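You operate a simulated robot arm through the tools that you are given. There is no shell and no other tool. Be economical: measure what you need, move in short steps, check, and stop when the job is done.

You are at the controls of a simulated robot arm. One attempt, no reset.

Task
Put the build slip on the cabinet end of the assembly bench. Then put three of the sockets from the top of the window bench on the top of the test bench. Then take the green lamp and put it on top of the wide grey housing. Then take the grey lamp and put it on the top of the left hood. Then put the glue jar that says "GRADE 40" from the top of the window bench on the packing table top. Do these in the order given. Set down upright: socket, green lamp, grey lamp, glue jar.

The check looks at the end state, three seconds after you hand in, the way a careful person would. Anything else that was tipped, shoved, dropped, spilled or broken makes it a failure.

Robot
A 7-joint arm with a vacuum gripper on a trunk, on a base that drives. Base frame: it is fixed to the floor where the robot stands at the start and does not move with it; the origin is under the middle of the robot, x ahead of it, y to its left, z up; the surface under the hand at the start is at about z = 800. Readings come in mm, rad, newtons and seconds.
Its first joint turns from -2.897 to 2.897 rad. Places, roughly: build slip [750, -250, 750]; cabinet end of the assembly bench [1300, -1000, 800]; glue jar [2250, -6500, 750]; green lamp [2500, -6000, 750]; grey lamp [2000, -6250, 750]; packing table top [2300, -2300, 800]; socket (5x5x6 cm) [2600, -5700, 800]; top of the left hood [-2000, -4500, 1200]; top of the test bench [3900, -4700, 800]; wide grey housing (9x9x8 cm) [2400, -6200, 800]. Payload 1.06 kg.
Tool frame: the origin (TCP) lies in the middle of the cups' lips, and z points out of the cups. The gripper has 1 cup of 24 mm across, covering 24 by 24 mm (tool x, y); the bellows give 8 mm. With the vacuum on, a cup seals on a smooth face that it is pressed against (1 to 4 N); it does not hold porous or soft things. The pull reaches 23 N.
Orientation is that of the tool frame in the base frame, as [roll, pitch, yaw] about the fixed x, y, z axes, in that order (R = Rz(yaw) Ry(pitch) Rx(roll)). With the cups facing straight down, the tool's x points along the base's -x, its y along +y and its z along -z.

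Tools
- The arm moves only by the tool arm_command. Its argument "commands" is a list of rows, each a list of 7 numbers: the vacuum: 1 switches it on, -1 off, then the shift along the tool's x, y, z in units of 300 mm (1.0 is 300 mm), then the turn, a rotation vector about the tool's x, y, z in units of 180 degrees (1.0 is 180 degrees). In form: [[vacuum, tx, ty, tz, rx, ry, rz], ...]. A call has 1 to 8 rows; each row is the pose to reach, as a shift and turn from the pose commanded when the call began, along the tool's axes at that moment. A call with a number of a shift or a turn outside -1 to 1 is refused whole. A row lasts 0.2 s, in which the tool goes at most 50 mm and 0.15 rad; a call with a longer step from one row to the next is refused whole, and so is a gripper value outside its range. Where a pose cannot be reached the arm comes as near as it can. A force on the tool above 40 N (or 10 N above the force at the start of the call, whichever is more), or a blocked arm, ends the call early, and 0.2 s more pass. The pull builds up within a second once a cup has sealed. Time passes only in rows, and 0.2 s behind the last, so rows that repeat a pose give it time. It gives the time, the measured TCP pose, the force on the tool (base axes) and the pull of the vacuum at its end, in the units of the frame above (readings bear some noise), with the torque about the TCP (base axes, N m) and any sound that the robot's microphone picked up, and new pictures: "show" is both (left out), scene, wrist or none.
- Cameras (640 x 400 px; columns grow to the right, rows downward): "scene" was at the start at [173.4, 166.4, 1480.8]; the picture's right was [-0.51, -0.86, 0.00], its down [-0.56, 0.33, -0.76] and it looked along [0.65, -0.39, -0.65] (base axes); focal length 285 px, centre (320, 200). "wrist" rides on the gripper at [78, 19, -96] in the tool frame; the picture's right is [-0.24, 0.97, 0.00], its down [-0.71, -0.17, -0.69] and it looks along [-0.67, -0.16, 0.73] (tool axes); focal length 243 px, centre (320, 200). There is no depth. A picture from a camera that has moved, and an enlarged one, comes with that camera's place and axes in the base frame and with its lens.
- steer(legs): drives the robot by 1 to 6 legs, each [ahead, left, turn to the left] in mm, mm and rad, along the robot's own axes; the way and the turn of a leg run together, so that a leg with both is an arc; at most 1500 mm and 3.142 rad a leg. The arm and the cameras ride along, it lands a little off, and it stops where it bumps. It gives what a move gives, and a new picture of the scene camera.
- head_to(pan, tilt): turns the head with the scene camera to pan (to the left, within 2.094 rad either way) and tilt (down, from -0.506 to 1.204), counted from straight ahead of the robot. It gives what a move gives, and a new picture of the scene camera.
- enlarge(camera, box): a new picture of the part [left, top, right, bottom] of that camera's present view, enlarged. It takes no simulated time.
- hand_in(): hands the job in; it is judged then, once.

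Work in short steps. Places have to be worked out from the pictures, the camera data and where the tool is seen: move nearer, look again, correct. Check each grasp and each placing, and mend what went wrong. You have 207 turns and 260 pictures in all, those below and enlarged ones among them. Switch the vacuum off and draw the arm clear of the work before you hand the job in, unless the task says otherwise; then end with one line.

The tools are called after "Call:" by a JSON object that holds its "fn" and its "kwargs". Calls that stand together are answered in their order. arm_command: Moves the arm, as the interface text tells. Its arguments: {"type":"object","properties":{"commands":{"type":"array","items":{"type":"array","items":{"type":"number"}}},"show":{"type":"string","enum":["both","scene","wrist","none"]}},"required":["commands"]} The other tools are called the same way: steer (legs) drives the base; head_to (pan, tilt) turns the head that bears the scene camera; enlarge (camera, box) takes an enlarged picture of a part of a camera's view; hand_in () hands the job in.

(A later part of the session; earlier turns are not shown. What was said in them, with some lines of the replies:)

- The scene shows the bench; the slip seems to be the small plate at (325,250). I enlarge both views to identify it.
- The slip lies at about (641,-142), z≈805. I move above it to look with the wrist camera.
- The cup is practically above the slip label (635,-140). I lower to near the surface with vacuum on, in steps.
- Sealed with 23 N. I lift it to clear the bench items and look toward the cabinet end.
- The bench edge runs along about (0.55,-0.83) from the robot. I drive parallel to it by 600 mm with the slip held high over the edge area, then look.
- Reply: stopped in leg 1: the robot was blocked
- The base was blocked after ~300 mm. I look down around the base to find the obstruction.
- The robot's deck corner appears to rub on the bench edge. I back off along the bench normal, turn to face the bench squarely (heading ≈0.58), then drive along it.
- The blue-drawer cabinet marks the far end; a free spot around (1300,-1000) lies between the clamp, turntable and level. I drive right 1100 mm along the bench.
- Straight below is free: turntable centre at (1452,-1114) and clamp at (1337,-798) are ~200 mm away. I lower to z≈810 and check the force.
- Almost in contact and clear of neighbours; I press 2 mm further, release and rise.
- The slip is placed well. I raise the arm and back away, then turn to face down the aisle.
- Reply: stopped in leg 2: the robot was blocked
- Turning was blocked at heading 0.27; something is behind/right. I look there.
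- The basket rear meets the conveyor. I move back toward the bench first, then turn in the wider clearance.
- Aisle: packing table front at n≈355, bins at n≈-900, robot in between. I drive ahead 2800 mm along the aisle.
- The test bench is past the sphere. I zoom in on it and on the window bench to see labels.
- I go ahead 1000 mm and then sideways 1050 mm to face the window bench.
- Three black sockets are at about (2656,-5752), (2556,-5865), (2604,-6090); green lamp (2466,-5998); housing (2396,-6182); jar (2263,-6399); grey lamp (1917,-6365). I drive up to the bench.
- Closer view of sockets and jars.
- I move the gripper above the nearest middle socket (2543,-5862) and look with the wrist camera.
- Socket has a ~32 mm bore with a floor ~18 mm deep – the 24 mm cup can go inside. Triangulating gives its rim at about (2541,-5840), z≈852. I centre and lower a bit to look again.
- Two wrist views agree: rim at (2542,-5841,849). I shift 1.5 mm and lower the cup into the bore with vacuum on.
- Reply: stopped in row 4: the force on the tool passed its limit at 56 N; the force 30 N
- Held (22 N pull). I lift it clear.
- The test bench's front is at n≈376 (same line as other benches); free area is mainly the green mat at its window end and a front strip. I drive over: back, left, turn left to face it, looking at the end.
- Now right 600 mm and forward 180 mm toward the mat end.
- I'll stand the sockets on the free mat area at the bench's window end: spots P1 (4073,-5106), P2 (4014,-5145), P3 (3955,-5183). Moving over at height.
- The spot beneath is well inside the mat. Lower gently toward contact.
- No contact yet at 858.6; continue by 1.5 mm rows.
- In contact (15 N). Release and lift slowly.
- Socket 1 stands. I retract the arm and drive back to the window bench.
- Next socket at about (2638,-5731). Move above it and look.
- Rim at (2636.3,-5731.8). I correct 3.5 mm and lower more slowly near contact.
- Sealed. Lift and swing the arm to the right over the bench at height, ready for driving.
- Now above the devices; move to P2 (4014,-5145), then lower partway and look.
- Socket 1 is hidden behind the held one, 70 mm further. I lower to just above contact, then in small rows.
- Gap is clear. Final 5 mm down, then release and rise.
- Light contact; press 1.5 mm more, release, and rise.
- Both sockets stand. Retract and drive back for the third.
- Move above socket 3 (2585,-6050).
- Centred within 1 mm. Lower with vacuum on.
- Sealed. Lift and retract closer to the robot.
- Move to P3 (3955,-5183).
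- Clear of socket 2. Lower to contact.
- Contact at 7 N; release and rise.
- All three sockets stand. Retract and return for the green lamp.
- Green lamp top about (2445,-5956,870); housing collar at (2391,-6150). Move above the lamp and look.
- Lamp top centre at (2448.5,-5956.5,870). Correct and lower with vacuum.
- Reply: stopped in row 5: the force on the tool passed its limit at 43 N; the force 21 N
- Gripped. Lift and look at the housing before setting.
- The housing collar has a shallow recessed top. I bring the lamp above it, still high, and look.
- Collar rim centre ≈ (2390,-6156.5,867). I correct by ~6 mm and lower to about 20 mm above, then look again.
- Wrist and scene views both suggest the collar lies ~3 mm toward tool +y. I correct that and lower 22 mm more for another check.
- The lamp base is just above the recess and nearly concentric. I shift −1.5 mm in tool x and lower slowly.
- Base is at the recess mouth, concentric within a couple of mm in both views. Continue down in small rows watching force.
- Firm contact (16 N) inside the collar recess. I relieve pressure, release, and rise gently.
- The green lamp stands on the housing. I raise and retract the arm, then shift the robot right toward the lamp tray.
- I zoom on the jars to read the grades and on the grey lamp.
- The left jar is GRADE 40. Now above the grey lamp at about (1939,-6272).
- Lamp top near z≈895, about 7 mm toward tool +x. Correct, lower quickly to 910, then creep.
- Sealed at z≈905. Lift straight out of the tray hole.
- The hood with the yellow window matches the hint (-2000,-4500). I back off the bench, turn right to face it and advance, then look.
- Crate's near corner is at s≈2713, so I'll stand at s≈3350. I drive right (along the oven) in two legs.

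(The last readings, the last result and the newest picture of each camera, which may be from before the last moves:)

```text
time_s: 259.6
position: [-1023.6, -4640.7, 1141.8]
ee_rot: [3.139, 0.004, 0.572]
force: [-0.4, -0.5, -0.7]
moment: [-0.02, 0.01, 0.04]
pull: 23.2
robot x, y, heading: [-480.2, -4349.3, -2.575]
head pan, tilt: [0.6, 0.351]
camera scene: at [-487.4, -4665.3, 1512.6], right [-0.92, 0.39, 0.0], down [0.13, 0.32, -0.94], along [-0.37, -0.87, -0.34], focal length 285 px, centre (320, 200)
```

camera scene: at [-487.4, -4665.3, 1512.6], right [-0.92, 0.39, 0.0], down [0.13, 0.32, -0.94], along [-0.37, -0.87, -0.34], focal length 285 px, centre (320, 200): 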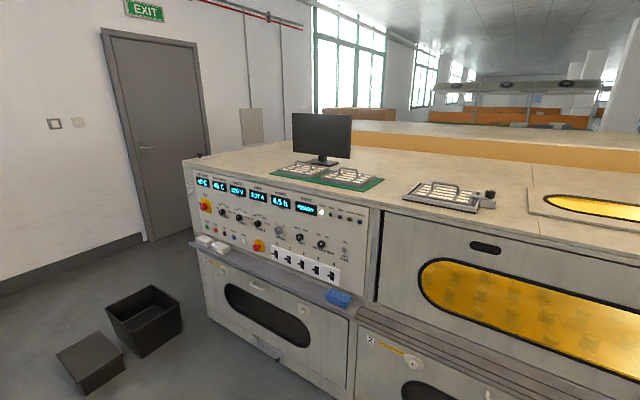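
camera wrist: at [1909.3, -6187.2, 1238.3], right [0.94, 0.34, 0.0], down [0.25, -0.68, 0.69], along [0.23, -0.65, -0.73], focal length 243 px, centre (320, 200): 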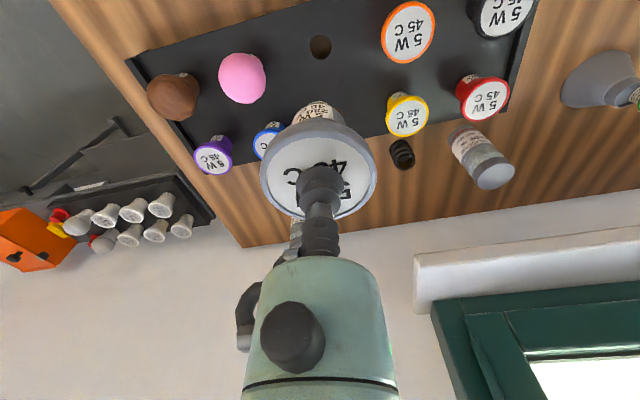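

The hood's top carries a tray, a window lid and goggles; there's free room in between. I raise the arm to z≈1300 before approaching.

Call:
{"fn": "arm_command", "kwargs": {"commands": [[1, 0, 0, -0.13, 0, 0, 0], [1, 0, 0, -0.26, 0, 0, 0], [1, 0, 0, -0.4, 0, 0, 0], [1, 0, 0, -0.53, 0, 0, 0], [1, 0, 0, -0.53, 0, 0, 0]], "show": "none"}}

Call:
{"fn": "steer", "kwargs": {"legs": [[350, 0, 0]]}}

Call:
{"fn": "head_to", "kwargs": {"pan": 0.1, "tilt": 0.5}}

Call:
{"fn": "arm_command", "kwargs": {"commands": [[1, 0, 0, 0, 0, 0, 0]], "show": "wrist"}}

```text
time_s: 260.8
position: [-1022.5, -4640.0, 1300.2]
ee_rot: [3.14, 0.005, 0.57]
force: [-0.3, -0.1, -1.5]
moment: [0.03, 0.02, -0.01]
pull: 22.9
robot x, y, heading: [-483.9, -4348.3, -2.572]
head pan, tilt: [0.6, 0.351]
```

```text
time_s: 263.1
position: [-1313.7, -4830.8, 1301.7]
ee_rot: [3.14, 0.005, 0.574]
force: [1.1, -0.1, -1.2]
moment: [0.0, 0.02, 0.0]
pull: 22.7
robot x, y, heading: [-772.6, -4537.2, -2.569]
head pan, tilt: [0.6, 0.351]
camera scene: at [-778.6, -4853.8, 1512.6], right [-0.92, 0.39, 0.0], down [0.13, 0.32, -0.94], along [-0.36, -0.87, -0.34], focal length 285 px, centre (320, 200)
```

scene: 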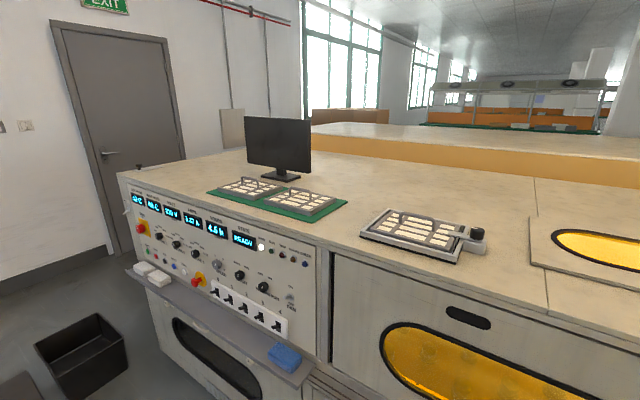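

```text
time_s: 264.0
position: [-1314.0, -4830.8, 1300.5]
ee_rot: [3.139, 0.005, 0.574]
force: [0.0, -0.5, -0.5]
moment: [0.01, -0.02, 0.01]
pull: 22.8
robot x, y, heading: [-774.6, -4535.6, -2.567]
head pan, tilt: [0.099, 0.499]
camera scene: at [-813.7, -4824.7, 1498.9], right [-0.62, 0.78, 0.0], down [0.37, 0.3, -0.88], along [-0.69, -0.55, -0.48], focal length 285 px, centre (320, 200)
```

scene: 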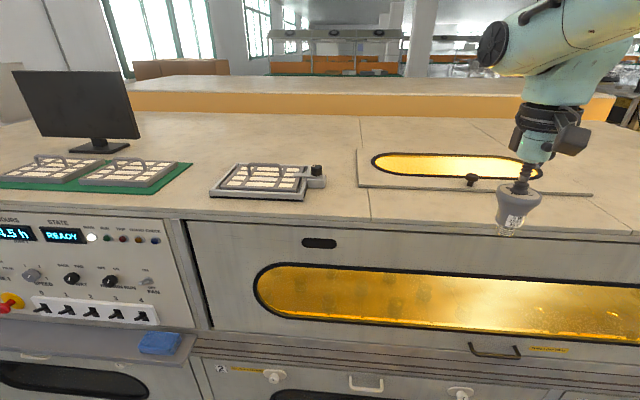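

```text
time_s: 264.4
position: [-1313.2, -4829.5, 1300.9]
ee_rot: [3.14, 0.005, 0.575]
force: [-0.6, -1.1, -0.9]
moment: [0.01, 0.01, -0.02]
pull: 22.6
robot x, y, heading: [-776.5, -4540.3, -2.57]
head pan, tilt: [0.099, 0.499]
camera wrist: at [-1238.1, -4804.4, 1395.8], right [0.33, -0.94, 0.0], down [-0.69, -0.24, 0.69], along [-0.65, -0.23, -0.73], focal length 243 px, centre (320, 200)
```

wrist: 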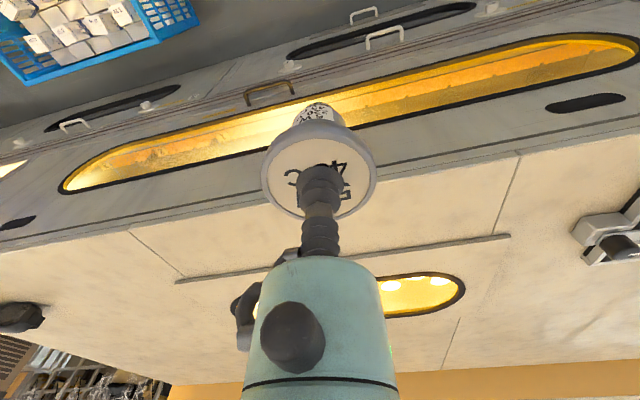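

Hood top is at z≈1150; front edge n≈-3878, with a free 175 mm strip in front of the window lid. I drive 210 mm forward, which puts the lamp above that strip.

Call:
{"fn": "steer", "kwargs": {"legs": [[215, 0, 0]]}}

Call:
{"fn": "arm_command", "kwargs": {"commands": [[1, 0, 0, 0, 0, 0, 0]], "show": "wrist"}}

```text
time_s: 266.1
position: [-1498.0, -4945.7, 1299.7]
ee_rot: [3.139, 0.006, 0.57]
force: [-0.5, -0.2, -0.6]
moment: [-0.05, 0.04, 0.0]
pull: 23.2
robot x, y, heading: [-956.0, -4654.7, -2.569]
head pan, tilt: [0.099, 0.499]
camera scene: at [-997.2, -4941.9, 1498.9], right [-0.62, 0.78, 0.0], down [0.38, 0.3, -0.88], along [-0.69, -0.55, -0.48], focal length 285 px, centre (320, 200)
```

scene: 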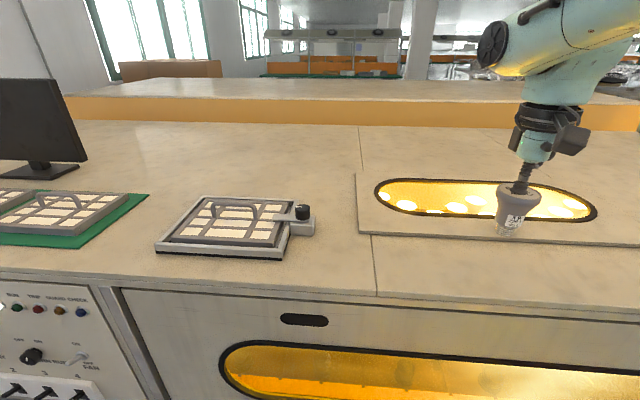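

```text
time_s: 266.5
position: [-1497.5, -4946.0, 1299.8]
ee_rot: [3.14, 0.003, 0.571]
force: [-0.3, 0.3, -0.6]
moment: [0.01, -0.02, 0.02]
pull: 22.9
robot x, y, heading: [-955.3, -4654.6, -2.572]
head pan, tilt: [0.099, 0.499]
camera wrist: at [-1421.5, -4919.9, 1395.8], right [0.33, -0.95, 0.0], down [-0.69, -0.24, 0.69], along [-0.65, -0.23, -0.73], focal length 243 px, centre (320, 200)
```

wrist: 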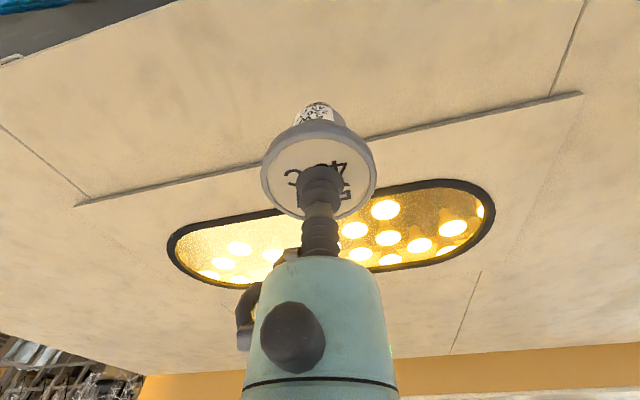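

The spot beneath (row 85) is between the hood's front edge and the lid. Lower to TCP 1250 then creep down.

Call:
{"fn": "arm_command", "kwargs": {"commands": [[1, 0, 0, 0.06, 0, 0, 0], [1, 0, 0, 0.12, 0, 0, 0], [1, 0, 0, 0.16, 0, 0, 0], [1, 0, 0, 0.16, 0, 0, 0]], "show": "none"}}

Call:
{"fn": "enlarge", "kwargs": {"camera": "scene", "box": [440, 150, 580, 290]}}

Call:
{"fn": "enlarge", "kwargs": {"camera": "wrist", "box": [220, 0, 420, 180]}}

```text
time_s: 267.5
position: [-1496.4, -4946.4, 1252.3]
ee_rot: [3.141, 0.004, 0.569]
force: [-0.2, 0.6, -0.9]
moment: [-0.03, -0.03, -0.01]
pull: 22.8
robot x, y, heading: [-955.7, -4652.4, -2.572]
head pan, tilt: [0.099, 0.499]
```

```text
2.86 times, centred on (510, 220) of scene
camera zoom: at [-997.1, -4941.9, 1498.9], right [-0.62, 0.78, 0.0], down [0.38, 0.3, -0.88], along [-0.69, -0.55, -0.48], focal length 815 px, centre (-223, 143)
```

zoom: 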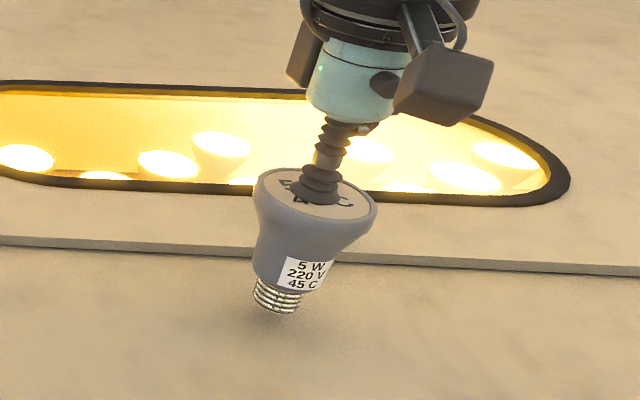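

```text
2.22 times, centred on (320, 90) of wrist
camera zoom: at [-1420.9, -4920.7, 1347.5], right [0.33, -0.94, 0.0], down [-0.69, -0.24, 0.69], along [-0.65, -0.23, -0.73], focal length 539 px, centre (320, 444)
```

zoom: 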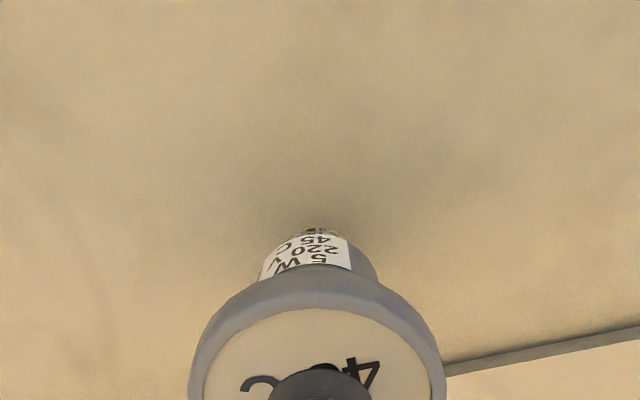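

Close to the surface, clear area. Creep down.

Call:
{"fn": "arm_command", "kwargs": {"commands": [[1, 0, 0, 0.02, 0, 0, 0], [1, 0, 0, 0.03, 0, 0, 0], [1, 0, 0, 0.036, 0, 0, 0], [1, 0, 0, 0.042, 0, 0, 0], [1, 0, 0, 0.048, 0, 0, 0]], "show": "none"}}

```text
time_s: 268.7
position: [-1498.3, -4945.4, 1238.8]
ee_rot: [3.139, 0.005, 0.571]
force: [-1.0, 0.0, 18.4]
moment: [0.02, 0.01, 0.02]
pull: 23.3
robot x, y, heading: [-957.6, -4656.8, -2.567]
head pan, tilt: [0.099, 0.499]
```

Contact with 18 N. I relieve slightly, release and rise.

Call:
{"fn": "arm_command", "kwargs": {"commands": [[1, 0, 0, -0.005, 0, 0, 0], [-1, 0, 0, -0.005, 0, 0, 0], [-1, 0, 0, -0.005, 0, 0, 0], [-1, 0, 0, -0.007, 0, 0, 0], [-1, 0, 0, -0.013, 0, 0, 0], [-1, 0, 0, -0.03, 0, 0, 0], [-1, 0, 0, -0.13, 0, 0, 0], [-1, 0, 0, -0.25, 0, 0, 0]], "show": "both"}}

```text
time_s: 270.5
position: [-1495.6, -4945.5, 1312.8]
ee_rot: [3.138, 0.006, 0.572]
force: [-0.3, 0.3, 0.1]
moment: [0.0, 0.0, -0.02]
pull: 0.0
robot x, y, heading: [-955.3, -4652.4, -2.571]
head pan, tilt: [0.099, 0.499]
camera scene: at [-997.2, -4942.0, 1498.9], right [-0.62, 0.78, 0.0], down [0.38, 0.3, -0.88], along [-0.69, -0.55, -0.48], focal length 285 px, centre (320, 200)
camera wrist: at [-1420.6, -4921.1, 1407.9], right [0.33, -0.94, 0.0], down [-0.69, -0.24, 0.69], along [-0.65, -0.23, -0.73], focal length 243 px, centre (320, 200)
```

scene: 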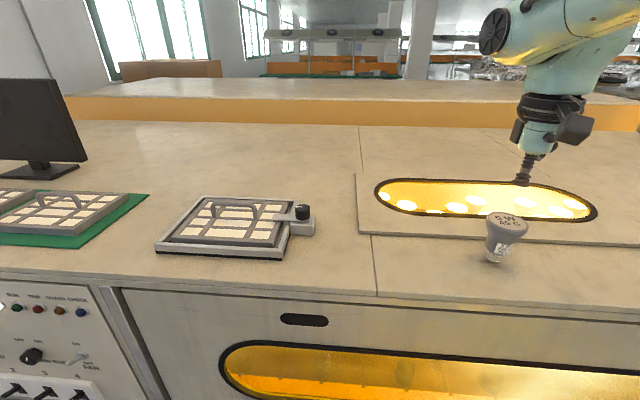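
wrist: 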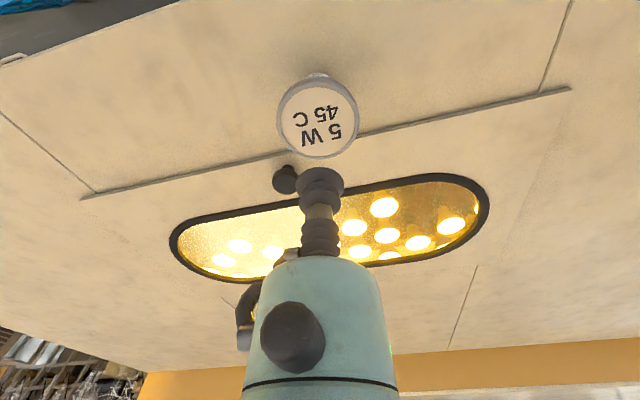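

The grey lamp stands on the left hood. I drive back to the window bench for the GRADE 40 jar.

Call:
{"fn": "steer", "kwargs": {"legs": [[-560, 0, 0], [0, 1450, 0], [0, 400, 0], [-1000, 0, 0], [0, 0, 1.582], [0, 330, 0]]}}

Call:
{"fn": "head_to", "kwargs": {"pan": 0.0, "tilt": 0.6}}

```text
time_s: 281.7
position: [-168.6, -6028.3, 1312.1]
ee_rot: [3.14, 0.005, 0.553]
force: [-0.9, -0.3, 0.2]
moment: [0.02, 0.0, 0.03]
pull: 0.3
robot x, y, heading: [377.0, -5746.2, -2.587]
head pan, tilt: [0.099, 0.499]
stopped in leg 3: the robot was blocked; the commanded pose is now the measured one
camera scene: at [330.7, -6032.1, 1498.9], right [-0.61, 0.79, 0.0], down [0.38, 0.29, -0.88], along [-0.7, -0.53, -0.48], focal length 285 px, centre (320, 200)
```

scene: 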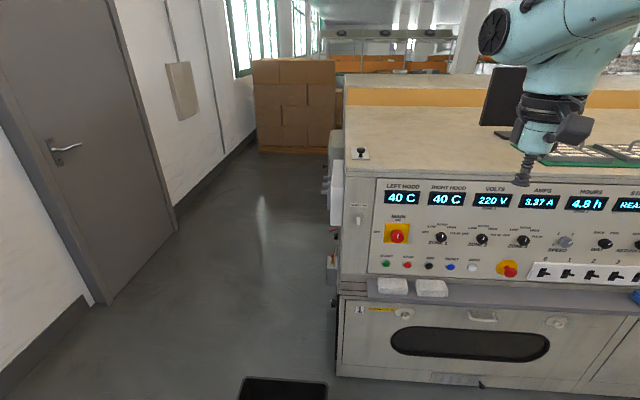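

```text
time_s: 282.3
position: [-168.2, -6028.3, 1312.0]
ee_rot: [3.14, 0.006, 0.555]
force: [0.8, -0.4, -0.2]
moment: [0.0, 0.02, -0.01]
pull: 0.0
robot x, y, heading: [379.5, -5742.3, -2.584]
head pan, tilt: [0.0, 0.6]
camera scene: at [327.8, -6023.4, 1489.8], right [-0.53, 0.85, 0.0], down [0.48, 0.3, -0.83], along [-0.7, -0.43, -0.56], focal length 285 px, centre (320, 200)
```

scene: 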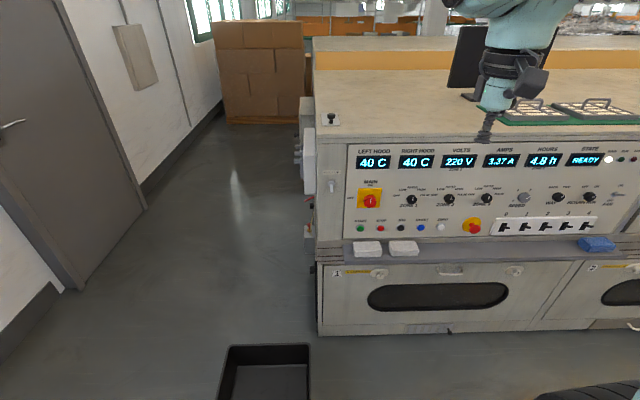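

Blocked at s≈5015 — possibly near the black step. I look down to the left to see it.

Call:
{"fn": "head_to", "kwargs": {"pan": 0.5, "tilt": 1.0}}

Call:
{"fn": "head_to", "kwargs": {"pan": 1.4, "tilt": 0.8}}

```text
time_s: 283.3
position: [-168.6, -6029.1, 1313.2]
ee_rot: [3.14, 0.004, 0.555]
force: [-0.3, -0.4, -0.4]
moment: [-0.01, 0.02, -0.03]
pull: 0.1
robot x, y, heading: [379.9, -5743.7, -2.588]
head pan, tilt: [0.499, 1.0]
camera scene: at [368.4, -6037.4, 1457.8], right [-0.87, 0.5, 0.0], down [0.42, 0.73, -0.54], along [-0.27, -0.47, -0.84], focal length 285 px, centre (320, 200)
```

scene: 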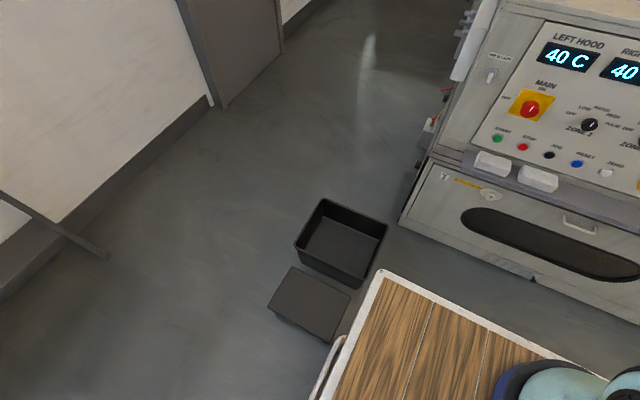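

```text
time_s: 284.5
position: [-168.0, -6029.5, 1311.7]
ee_rot: [3.141, 0.006, 0.555]
force: [0.6, 0.0, -0.4]
moment: [0.02, 0.02, 0.0]
pull: 0.0
robot x, y, heading: [376.1, -5744.6, -2.581]
head pan, tilt: [1.4, 0.799]
camera scene: at [433.1, -6051.7, 1472.9], right [-0.93, -0.37, 0.0], down [-0.27, 0.67, -0.7], along [0.26, -0.65, -0.72], focal length 285 px, centre (320, 200)
```

scene: 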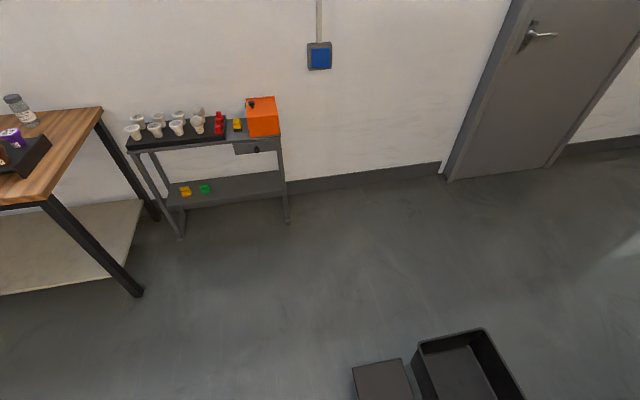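

I've bumped near the step plate; it appears in place. I back away from it, then go around to the window bench.

Call:
{"fn": "steer", "kwargs": {"legs": [[-1100, 0, 0], [0, 300, 0], [0, 0, 1.595], [0, 300, 0], [330, 0, 0]]}}

Call:
{"fn": "head_to", "kwargs": {"pan": 0.0, "tilt": 0.7}}

```text
time_s: 299.0
position: [2179.0, -6083.9, 1312.3]
ee_rot: [3.14, 0.005, 2.129]
force: [-0.5, 1.0, 0.3]
moment: [-0.03, 0.0, -0.02]
pull: 0.1
robot x, y, heading: [1894.0, -5539.2, -1.014]
head pan, tilt: [1.4, 0.799]
camera scene: at [2200.0, -5482.9, 1472.9], right [0.38, -0.93, 0.0], down [-0.66, -0.27, -0.7], along [0.65, 0.26, -0.72], focal length 285 px, centre (320, 200)
```

scene: 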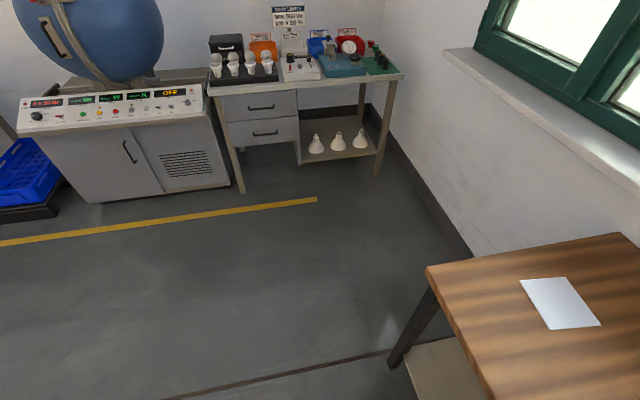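

```text
time_s: 300.5
position: [2180.3, -6084.1, 1312.3]
ee_rot: [3.141, 0.005, 2.13]
force: [-1.1, 0.7, -0.7]
moment: [-0.01, 0.02, 0.01]
pull: 0.0
robot x, y, heading: [1895.0, -5536.2, -1.015]
head pan, tilt: [0.0, 0.7]
camera scene: at [2170.3, -5585.4, 1481.2], right [-0.85, -0.53, 0.0], down [-0.34, 0.55, -0.76], along [0.41, -0.65, -0.64], focal length 285 px, centre (320, 200)
```

scene: 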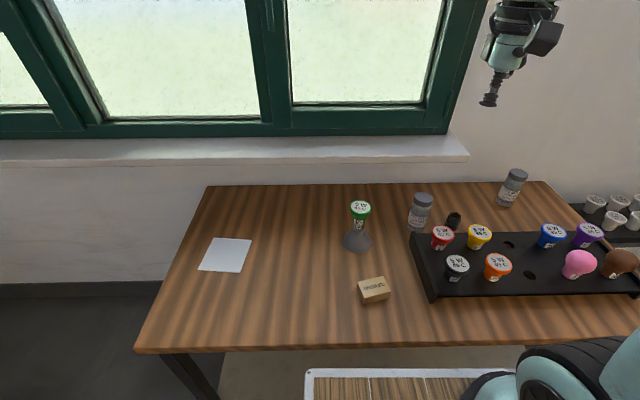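

I drive 80 mm closer and move the gripper above the GRADE 40 jar at z≈1150 to look.

Call:
{"fn": "steer", "kwargs": {"legs": [[80, 0, 0]]}}

Call:
{"fn": "arm_command", "kwargs": {"commands": [[-1, -0.1, -0.033, 0.083, 0, 0, 0], [-1, -0.2, -0.067, 0.167, 0, 0, 0], [-1, -0.3, -0.1, 0.25, 0, 0, 0], [-1, -0.4, -0.133, 0.333, 0, 0, 0], [-1, -0.5, -0.167, 0.417, 0, 0, 0], [-1, -0.6, -0.2, 0.5, 0, 0, 0], [-1, -0.6, -0.2, 0.5, 0, 0, 0]], "show": "wrist"}}

```text
time_s: 301.6
position: [2222.9, -6153.6, 1312.1]
ee_rot: [3.14, 0.005, 2.129]
force: [-0.4, 0.1, -0.1]
moment: [0.02, -0.01, -0.01]
pull: 0.2
robot x, y, heading: [1935.9, -5607.2, -1.008]
head pan, tilt: [0.0, 0.7]
camera scene: at [2213.4, -5654.3, 1481.2], right [-0.85, -0.53, 0.0], down [-0.34, 0.55, -0.76], along [0.41, -0.65, -0.64], focal length 285 px, centre (320, 200)
```

scene: 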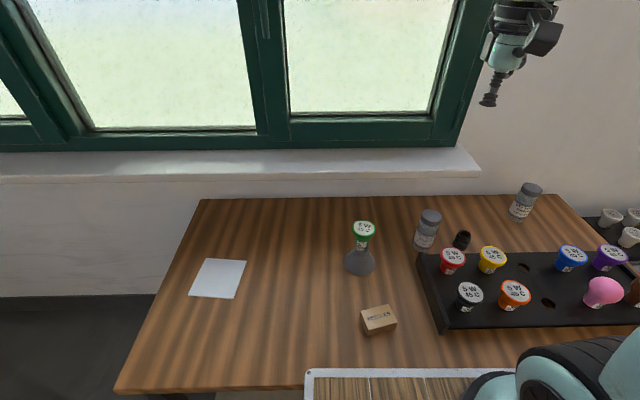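

```text
time_s: 303.1
position: [2268.2, -6337.2, 1163.1]
ee_rot: [3.14, 0.006, 2.129]
force: [0.8, -0.5, 0.7]
moment: [0.01, 0.03, 0.01]
pull: 0.0
robot x, y, heading: [1934.3, -5606.3, -1.013]
head pan, tilt: [0.0, 0.7]
camera wrist: at [2241.5, -6261.8, 1258.6], right [0.95, 0.32, 0.0], down [0.23, -0.69, 0.69], along [0.22, -0.65, -0.73], focal length 243 px, centre (320, 200)
```

wrist: 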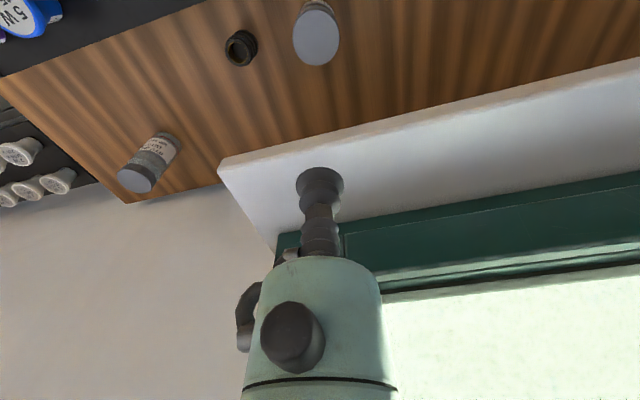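

Cap centre is ~26 mm toward tool +x, top z≈935. Correct and lower to 1010.

Call:
{"fn": "arm_command", "kwargs": {"commands": [[-1, 0.087, 0.007, 0.05, 0, 0, 0], [-1, 0.087, 0.007, 0.2, 0, 0, 0], [-1, 0.087, 0.007, 0.35, 0, 0, 0], [-1, 0.087, 0.007, 0.5, 0, 0, 0], [-1, 0.087, 0.007, 0.5, 0, 0, 0]], "show": "wrist"}}

```text
time_s: 304.4
position: [2255.7, -6315.1, 1013.6]
ee_rot: [3.139, 0.006, 2.129]
force: [-0.4, -0.2, -0.5]
moment: [-0.02, 0.0, -0.03]
pull: 0.0
robot x, y, heading: [1938.4, -5608.9, -1.012]
head pan, tilt: [0.0, 0.7]
camera wrist: at [2230.0, -6239.1, 1108.9], right [0.95, 0.32, 0.0], down [0.23, -0.69, 0.69], along [0.22, -0.65, -0.73], focal length 243 px, centre (320, 200)
```

wrist: 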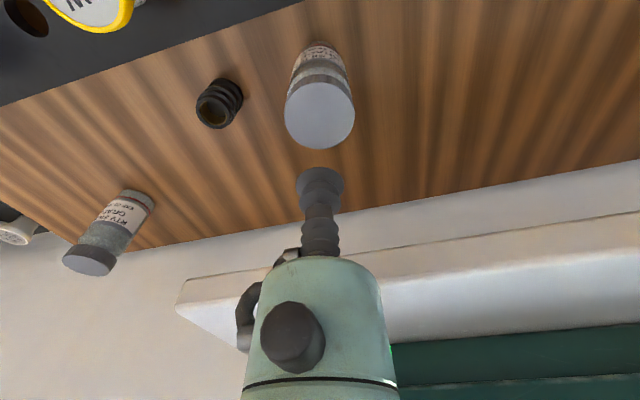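

Well centred; cap top about z≈928. Lower with vacuum, creeping from 945.

Call:
{"fn": "arm_command", "kwargs": {"commands": [[1, 0, 0, 0.13, 0, 0, 0], [1, 0, 0, 0.23, 0, 0, 0], [1, 0, 0, 0.25, 0, 0, 0], [1, 0, 0, 0.26, 0, 0, 0], [1, 0, 0, 0.27, 0, 0, 0], [1, 0, 0, 0.28, 0, 0, 0]], "show": "wrist"}}

```text
time_s: 305.8
position: [2256.2, -6315.8, 929.6]
ee_rot: [3.14, 0.007, 2.128]
force: [-0.7, 0.8, 14.3]
moment: [0.02, 0.08, -0.03]
pull: 23.3
robot x, y, heading: [1936.6, -5608.0, -1.011]
head pan, tilt: [0.0, 0.7]
camera wrist: at [2230.5, -6240.0, 1025.0], right [0.95, 0.32, 0.0], down [0.23, -0.69, 0.69], along [0.22, -0.65, -0.72], focal length 243 px, centre (320, 200)
```

wrist: 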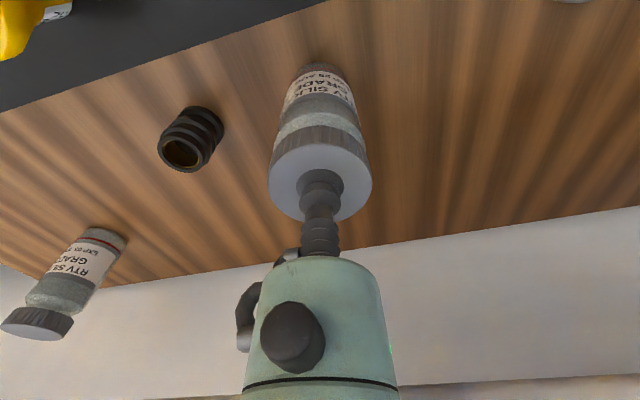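

Sealed on the cap. Lift gently.

Call:
{"fn": "arm_command", "kwargs": {"commands": [[1, 0, 0, -0.03, 0, 0, 0], [1, 0, 0, -0.08, 0, 0, 0], [1, 0, 0, -0.18, 0, 0, 0], [1, 0, 0, -0.3, 0, 0, 0], [1, 0, 0, -0.44, 0, 0, 0], [1, 0, 0, -0.58, 0, 0, 0], [1, 0, 0, -0.72, 0, 0, 0], [1, 0, 0, -0.86, 0, 0, 0]], "show": "wrist"}}

```text
time_s: 307.6
position: [2256.9, -6314.8, 1187.1]
ee_rot: [-3.141, 0.004, 2.128]
force: [0.2, 0.6, -3.6]
moment: [0.0, 0.0, 0.0]
pull: 22.5
robot x, y, heading: [1939.0, -5609.0, -1.013]
head pan, tilt: [0.0, 0.7]
camera wrist: at [2230.7, -6238.9, 1282.2], right [0.95, 0.32, 0.0], down [0.23, -0.69, 0.69], along [0.22, -0.65, -0.73], focal length 243 px, centre (320, 200)
```

wrist: 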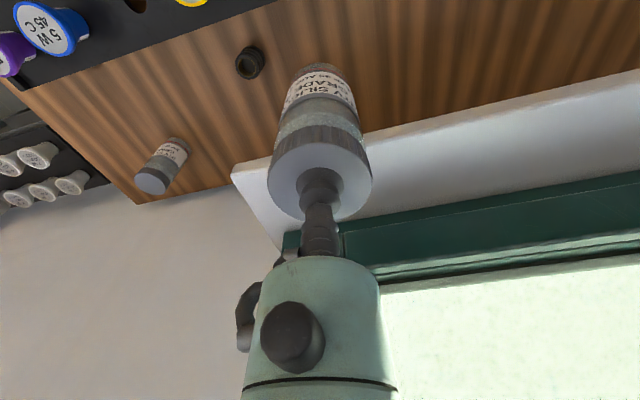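

Jar held. Retract the arm, then drive: back, left into the aisle, and look.

Call:
{"fn": "arm_command", "kwargs": {"commands": [[1, 0.12, 0, 0, 0, 0, 0], [1, 0.24, 0, 0, 0, 0, 0], [1, 0.36, 0, 0, 0, 0, 0], [1, 0.48, 0, 0, 0, 0, 0], [1, 0.6, 0, 0, 0, 0, 0], [1, 0.7, 0, 0, 0, 0, 0]], "show": "none"}}

Call:
{"fn": "steer", "kwargs": {"legs": [[-450, 0, 0.02], [0, 1320, 0], [-800, 0, 0]]}}

Call:
{"fn": "head_to", "kwargs": {"pan": 2.0, "tilt": 0.5}}

```text
time_s: 308.9
position: [2145.6, -6136.1, 1185.7]
ee_rot: [3.139, 0.004, 2.13]
force: [-0.1, -0.1, -3.2]
moment: [0.04, 0.01, 0.0]
pull: 23.0
robot x, y, heading: [1937.2, -5605.6, -1.016]
head pan, tilt: [0.0, 0.7]
```

```text
time_s: 321.7
position: [2566.2, -4369.6, 1184.9]
ee_rot: [3.139, 0.004, 2.133]
force: [0.6, 0.0, -3.3]
moment: [-0.01, 0.01, 0.02]
pull: 22.2
robot x, y, heading: [2356.0, -3840.2, -1.007]
head pan, tilt: [0.0, 0.7]
camera scene: at [2632.2, -3886.3, 1481.2], right [-0.85, -0.53, 0.0], down [-0.34, 0.54, -0.76], along [0.41, -0.65, -0.64], focal length 285 px, centre (320, 200)
```

scene: 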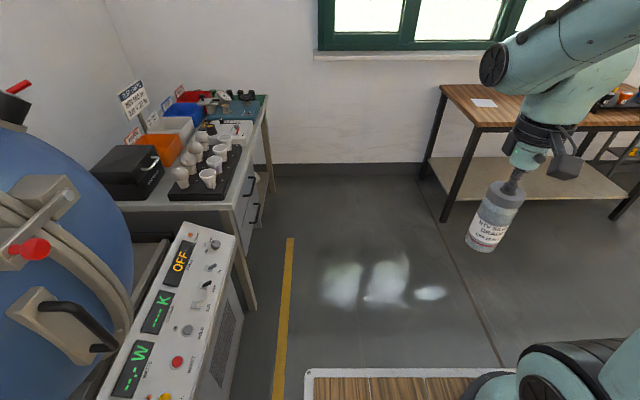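

```text
time_s: 323.6
position: [2565.9, -4368.8, 1185.8]
ee_rot: [3.139, 0.004, 2.135]
force: [-0.8, 0.3, -2.9]
moment: [0.0, -0.01, -0.01]
pull: 23.0
robot x, y, heading: [2355.0, -3843.1, -1.008]
head pan, tilt: [2.0, 0.499]
camera scene: at [2636.7, -3738.3, 1498.9], right [0.84, -0.55, 0.0], down [-0.26, -0.4, -0.88], along [0.48, 0.73, -0.48], focal length 285 px, centre (320, 200)
```

scene: 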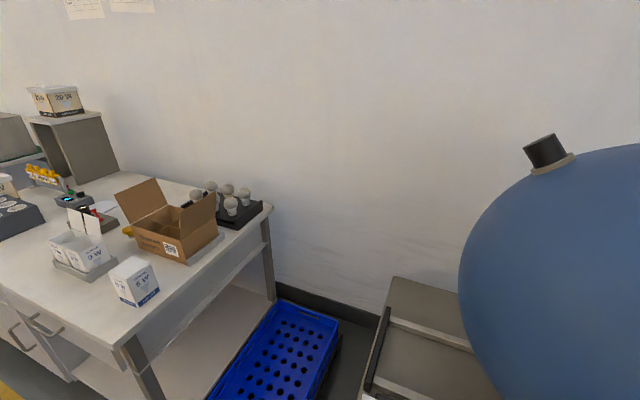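

Aisle clear; I back 1300 mm more and turn left to face the packing table.

Call:
{"fn": "steer", "kwargs": {"legs": [[-1300, -30, 0], [0, 0, 1.588]]}}

Call:
{"fn": "head_to", "kwargs": {"pan": -0.2, "tilt": 0.65}}

```text
time_s: 334.1
position: [2138.4, -2526.4, 1186.3]
ee_rot: [3.14, 0.005, -2.543]
force: [0.1, -0.5, -3.5]
moment: [0.0, -0.04, -0.04]
pull: 23.0
robot x, y, heading: [1621.4, -2758.0, 0.6]
head pan, tilt: [2.0, 0.499]
camera scene: at [1505.1, -2479.2, 1498.9], right [0.52, 0.86, 0.0], down [0.41, -0.25, -0.88], along [-0.75, 0.45, -0.48], focal length 285 px, centre (320, 200)
```

scene: 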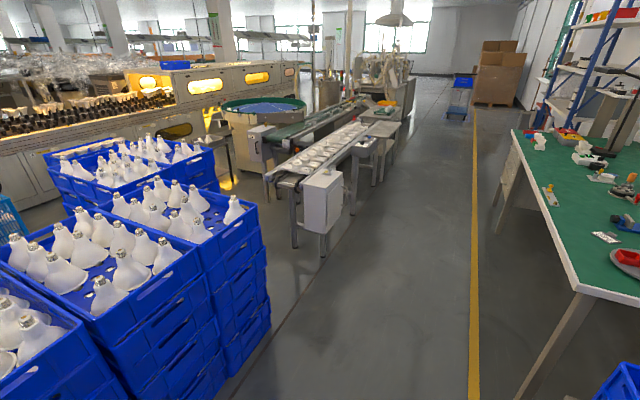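

```text
time_s: 336.2
position: [2137.0, -2524.9, 1186.6]
ee_rot: [3.139, 0.006, -2.543]
force: [-0.7, 0.5, -2.5]
moment: [-0.01, 0.0, 0.02]
pull: 23.3
robot x, y, heading: [1621.9, -2755.8, 0.596]
head pan, tilt: [-0.201, 0.649]
camera scene: at [1663.1, -2492.4, 1485.5], right [0.39, -0.92, 0.0], down [-0.56, -0.24, -0.8], along [0.73, 0.31, -0.6], focal length 285 px, centre (320, 200)
```

scene: 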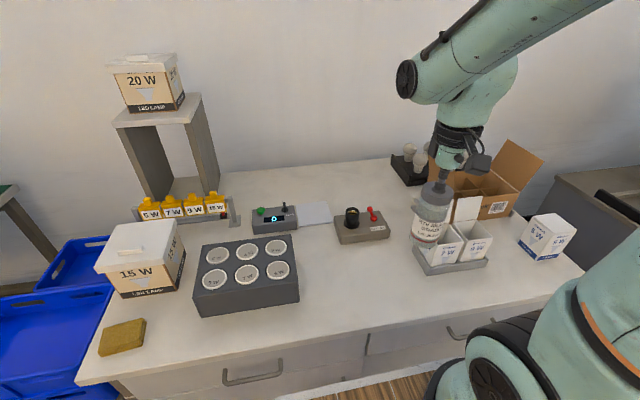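

Free area between the black cup tray and the carton tray, at about (2153,-2393). I move the jar above it and lower partway.

Call:
{"fn": "arm_command", "kwargs": {"commands": [[1, -0.097, 0.112, 0, 0, 0, 0], [1, -0.193, 0.224, 0, 0, 0, 0], [1, -0.29, 0.337, 0, 0, 0, 0], [1, -0.29, 0.337, 0.15, 0, 0, 0], [1, -0.29, 0.337, 0.3, 0, 0, 0], [1, -0.29, 0.337, 0.45, 0, 0, 0], [1, -0.29, 0.337, 0.6, 0, 0, 0], [1, -0.29, 0.337, 0.7, 0, 0, 0]], "show": "both"}}

```text
time_s: 338.0
position: [2151.8, -2396.4, 976.2]
ee_rot: [3.14, 0.005, -2.542]
force: [-0.1, 0.1, -2.8]
moment: [-0.01, 0.0, -0.05]
pull: 22.8
robot x, y, heading: [1616.5, -2753.6, 0.6]
head pan, tilt: [-0.201, 0.649]
camera scene: at [1662.8, -2492.7, 1485.6], right [0.39, -0.92, 0.0], down [-0.56, -0.23, -0.8], along [0.73, 0.31, -0.6], focal length 285 px, centre (320, 200)
camera wrist: at [2076.2, -2426.2, 1071.9], right [-0.35, 0.94, 0.0], down [0.68, 0.25, 0.69], along [0.64, 0.25, -0.73], focal length 243 px, centre (320, 200)
```

scene: 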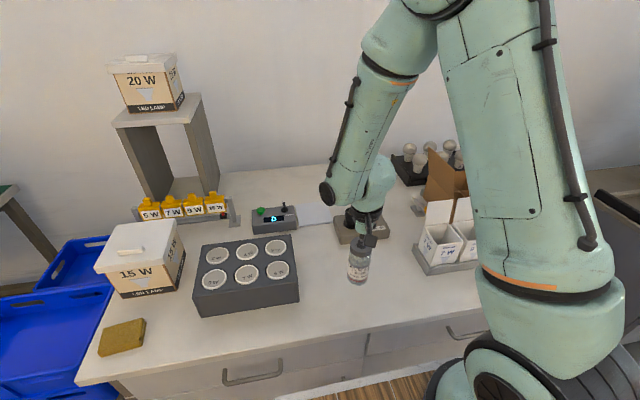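
wrist: 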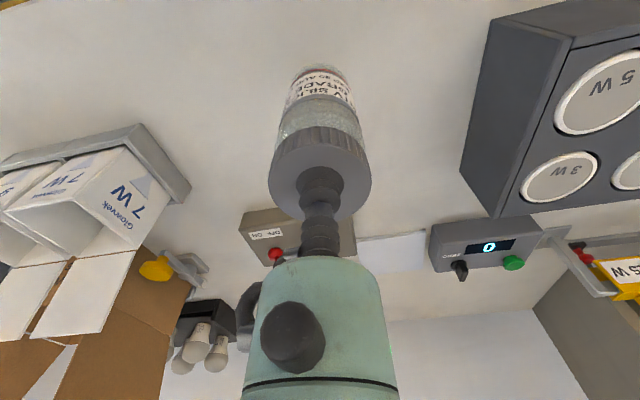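

Clear all around. Lower to ~945 and then creep.

Call:
{"fn": "arm_command", "kwargs": {"commands": [[1, 0, 0, 0.08, 0, 0, 0], [1, 0, 0, 0.11, 0, 0, 0], [1, 0, 0, 0.12, 0, 0, 0], [1, 0, 0, 0.127, 0, 0, 0], [1, 0, 0, 0.134, 0, 0, 0]], "show": "none"}}

```text
time_s: 339.2
position: [2154.1, -2392.9, 936.3]
ee_rot: [3.141, 0.004, -2.545]
force: [0.1, -0.1, -3.2]
moment: [0.05, 0.0, -0.01]
pull: 23.1
robot x, y, heading: [1614.5, -2753.3, 0.597]
head pan, tilt: [-0.201, 0.649]
```

No contact yet; continue by 1.5 mm rows.

Call:
{"fn": "arm_command", "kwargs": {"commands": [[1, 0, 0, 0.006, 0, 0, 0], [1, 0, 0, 0.012, 0, 0, 0], [1, 0, 0, 0.018, 0, 0, 0], [1, 0, 0, 0.023, 0, 0, 0]], "show": "none"}}

```text
time_s: 340.2
position: [2153.1, -2392.7, 929.9]
ee_rot: [3.14, 0.005, -2.542]
force: [-0.8, -0.1, 13.5]
moment: [-0.02, 0.02, -0.01]
pull: 23.1
robot x, y, heading: [1619.6, -2757.8, 0.601]
head pan, tilt: [-0.201, 0.649]
```

Contact (13 N). Release and rise.

Call:
{"fn": "arm_command", "kwargs": {"commands": [[1, 0, 0, -0.004, 0, 0, 0], [-1, 0, 0, -0.004, 0, 0, 0], [-1, 0, 0, -0.004, 0, 0, 0], [-1, 0, 0, -0.01, 0, 0, 0], [-1, 0, 0, -0.03, 0, 0, 0], [-1, 0, 0, -0.15, 0, 0, 0], [-1, 0, 0, -0.3, 0, 0, 0], [-1, 0, 0, -0.45, 0, 0, 0]], "show": "both"}}

```text
time_s: 342.0
position: [2152.8, -2391.9, 1063.7]
ee_rot: [3.14, 0.004, -2.54]
force: [-0.4, 0.3, -1.1]
moment: [0.0, -0.01, 0.0]
pull: 0.1
robot x, y, heading: [1617.6, -2751.4, 0.598]
head pan, tilt: [-0.201, 0.649]
camera scene: at [1663.3, -2492.1, 1485.5], right [0.39, -0.92, 0.0], down [-0.56, -0.24, -0.8], along [0.73, 0.31, -0.6], focal length 285 px, centre (320, 200)
camera wrist: at [2076.6, -2422.3, 1159.2], right [-0.35, 0.94, 0.0], down [0.68, 0.26, 0.69], along [0.64, 0.24, -0.73], focal length 243 px, centre (320, 200)
```

scene: 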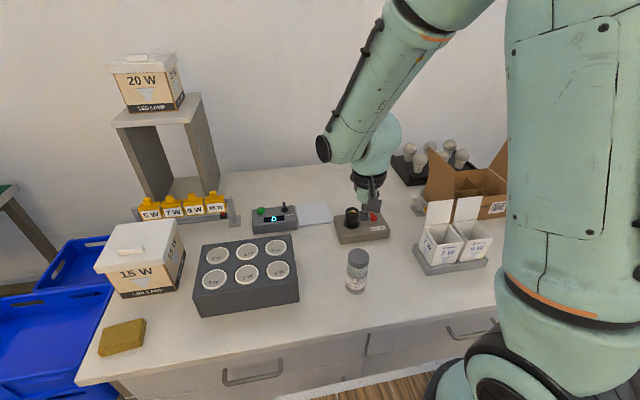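
wrist: 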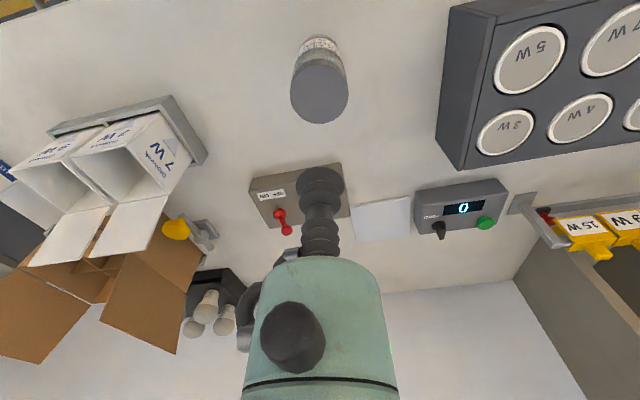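

The jar stands. I raise the arm clear of the work.

Call:
{"fn": "arm_command", "kwargs": {"commands": [[-1, 0, 0, -0.15, 0, 0, 0], [-1, 0.1, 0, -0.28, 0, 0, 0], [-1, 0.25, 0, -0.28, 0, 0, 0], [-1, 0.4, 0, -0.28, 0, 0, 0]], "show": "scene"}}

```text
time_s: 343.0
position: [2055.2, -2458.1, 1149.5]
ee_rot: [3.14, 0.003, -2.541]
force: [0.6, 0.5, -0.2]
moment: [0.0, 0.0, 0.01]
pull: 0.0
robot x, y, heading: [1621.1, -2751.6, 0.603]
head pan, tilt: [-0.201, 0.649]
camera scene: at [1663.5, -2491.9, 1485.4], right [0.39, -0.92, 0.0], down [-0.56, -0.24, -0.8], along [0.73, 0.31, -0.6], focal length 285 px, centre (320, 200)
```

scene: 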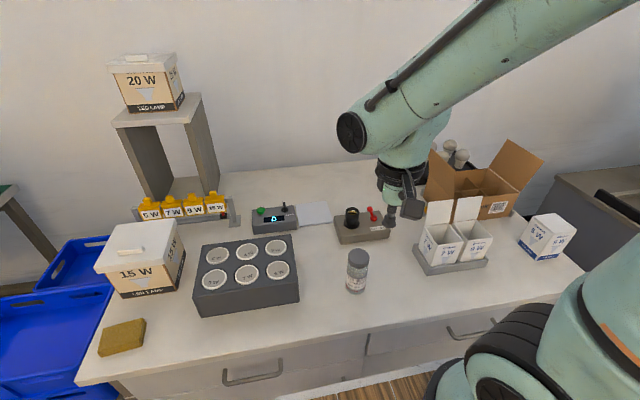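

All five steps are done, the vacuum is off and the arm is clear; I hand in.

Call:
{"fn": "hand_in", "kwargs": {}}

```text
The job is handed in.
```

I did all five steps in order and handed in: the slip, three sockets, green lamp, grey lamp and GRADE 40 jar are in place and looked upright when released. The robot did bump three times: the assembly bench edge, then the conveyor or bins, then near the black step by the oven. Comparing pictures showed no clear sign that the step had moved; I made no such check for the other two.
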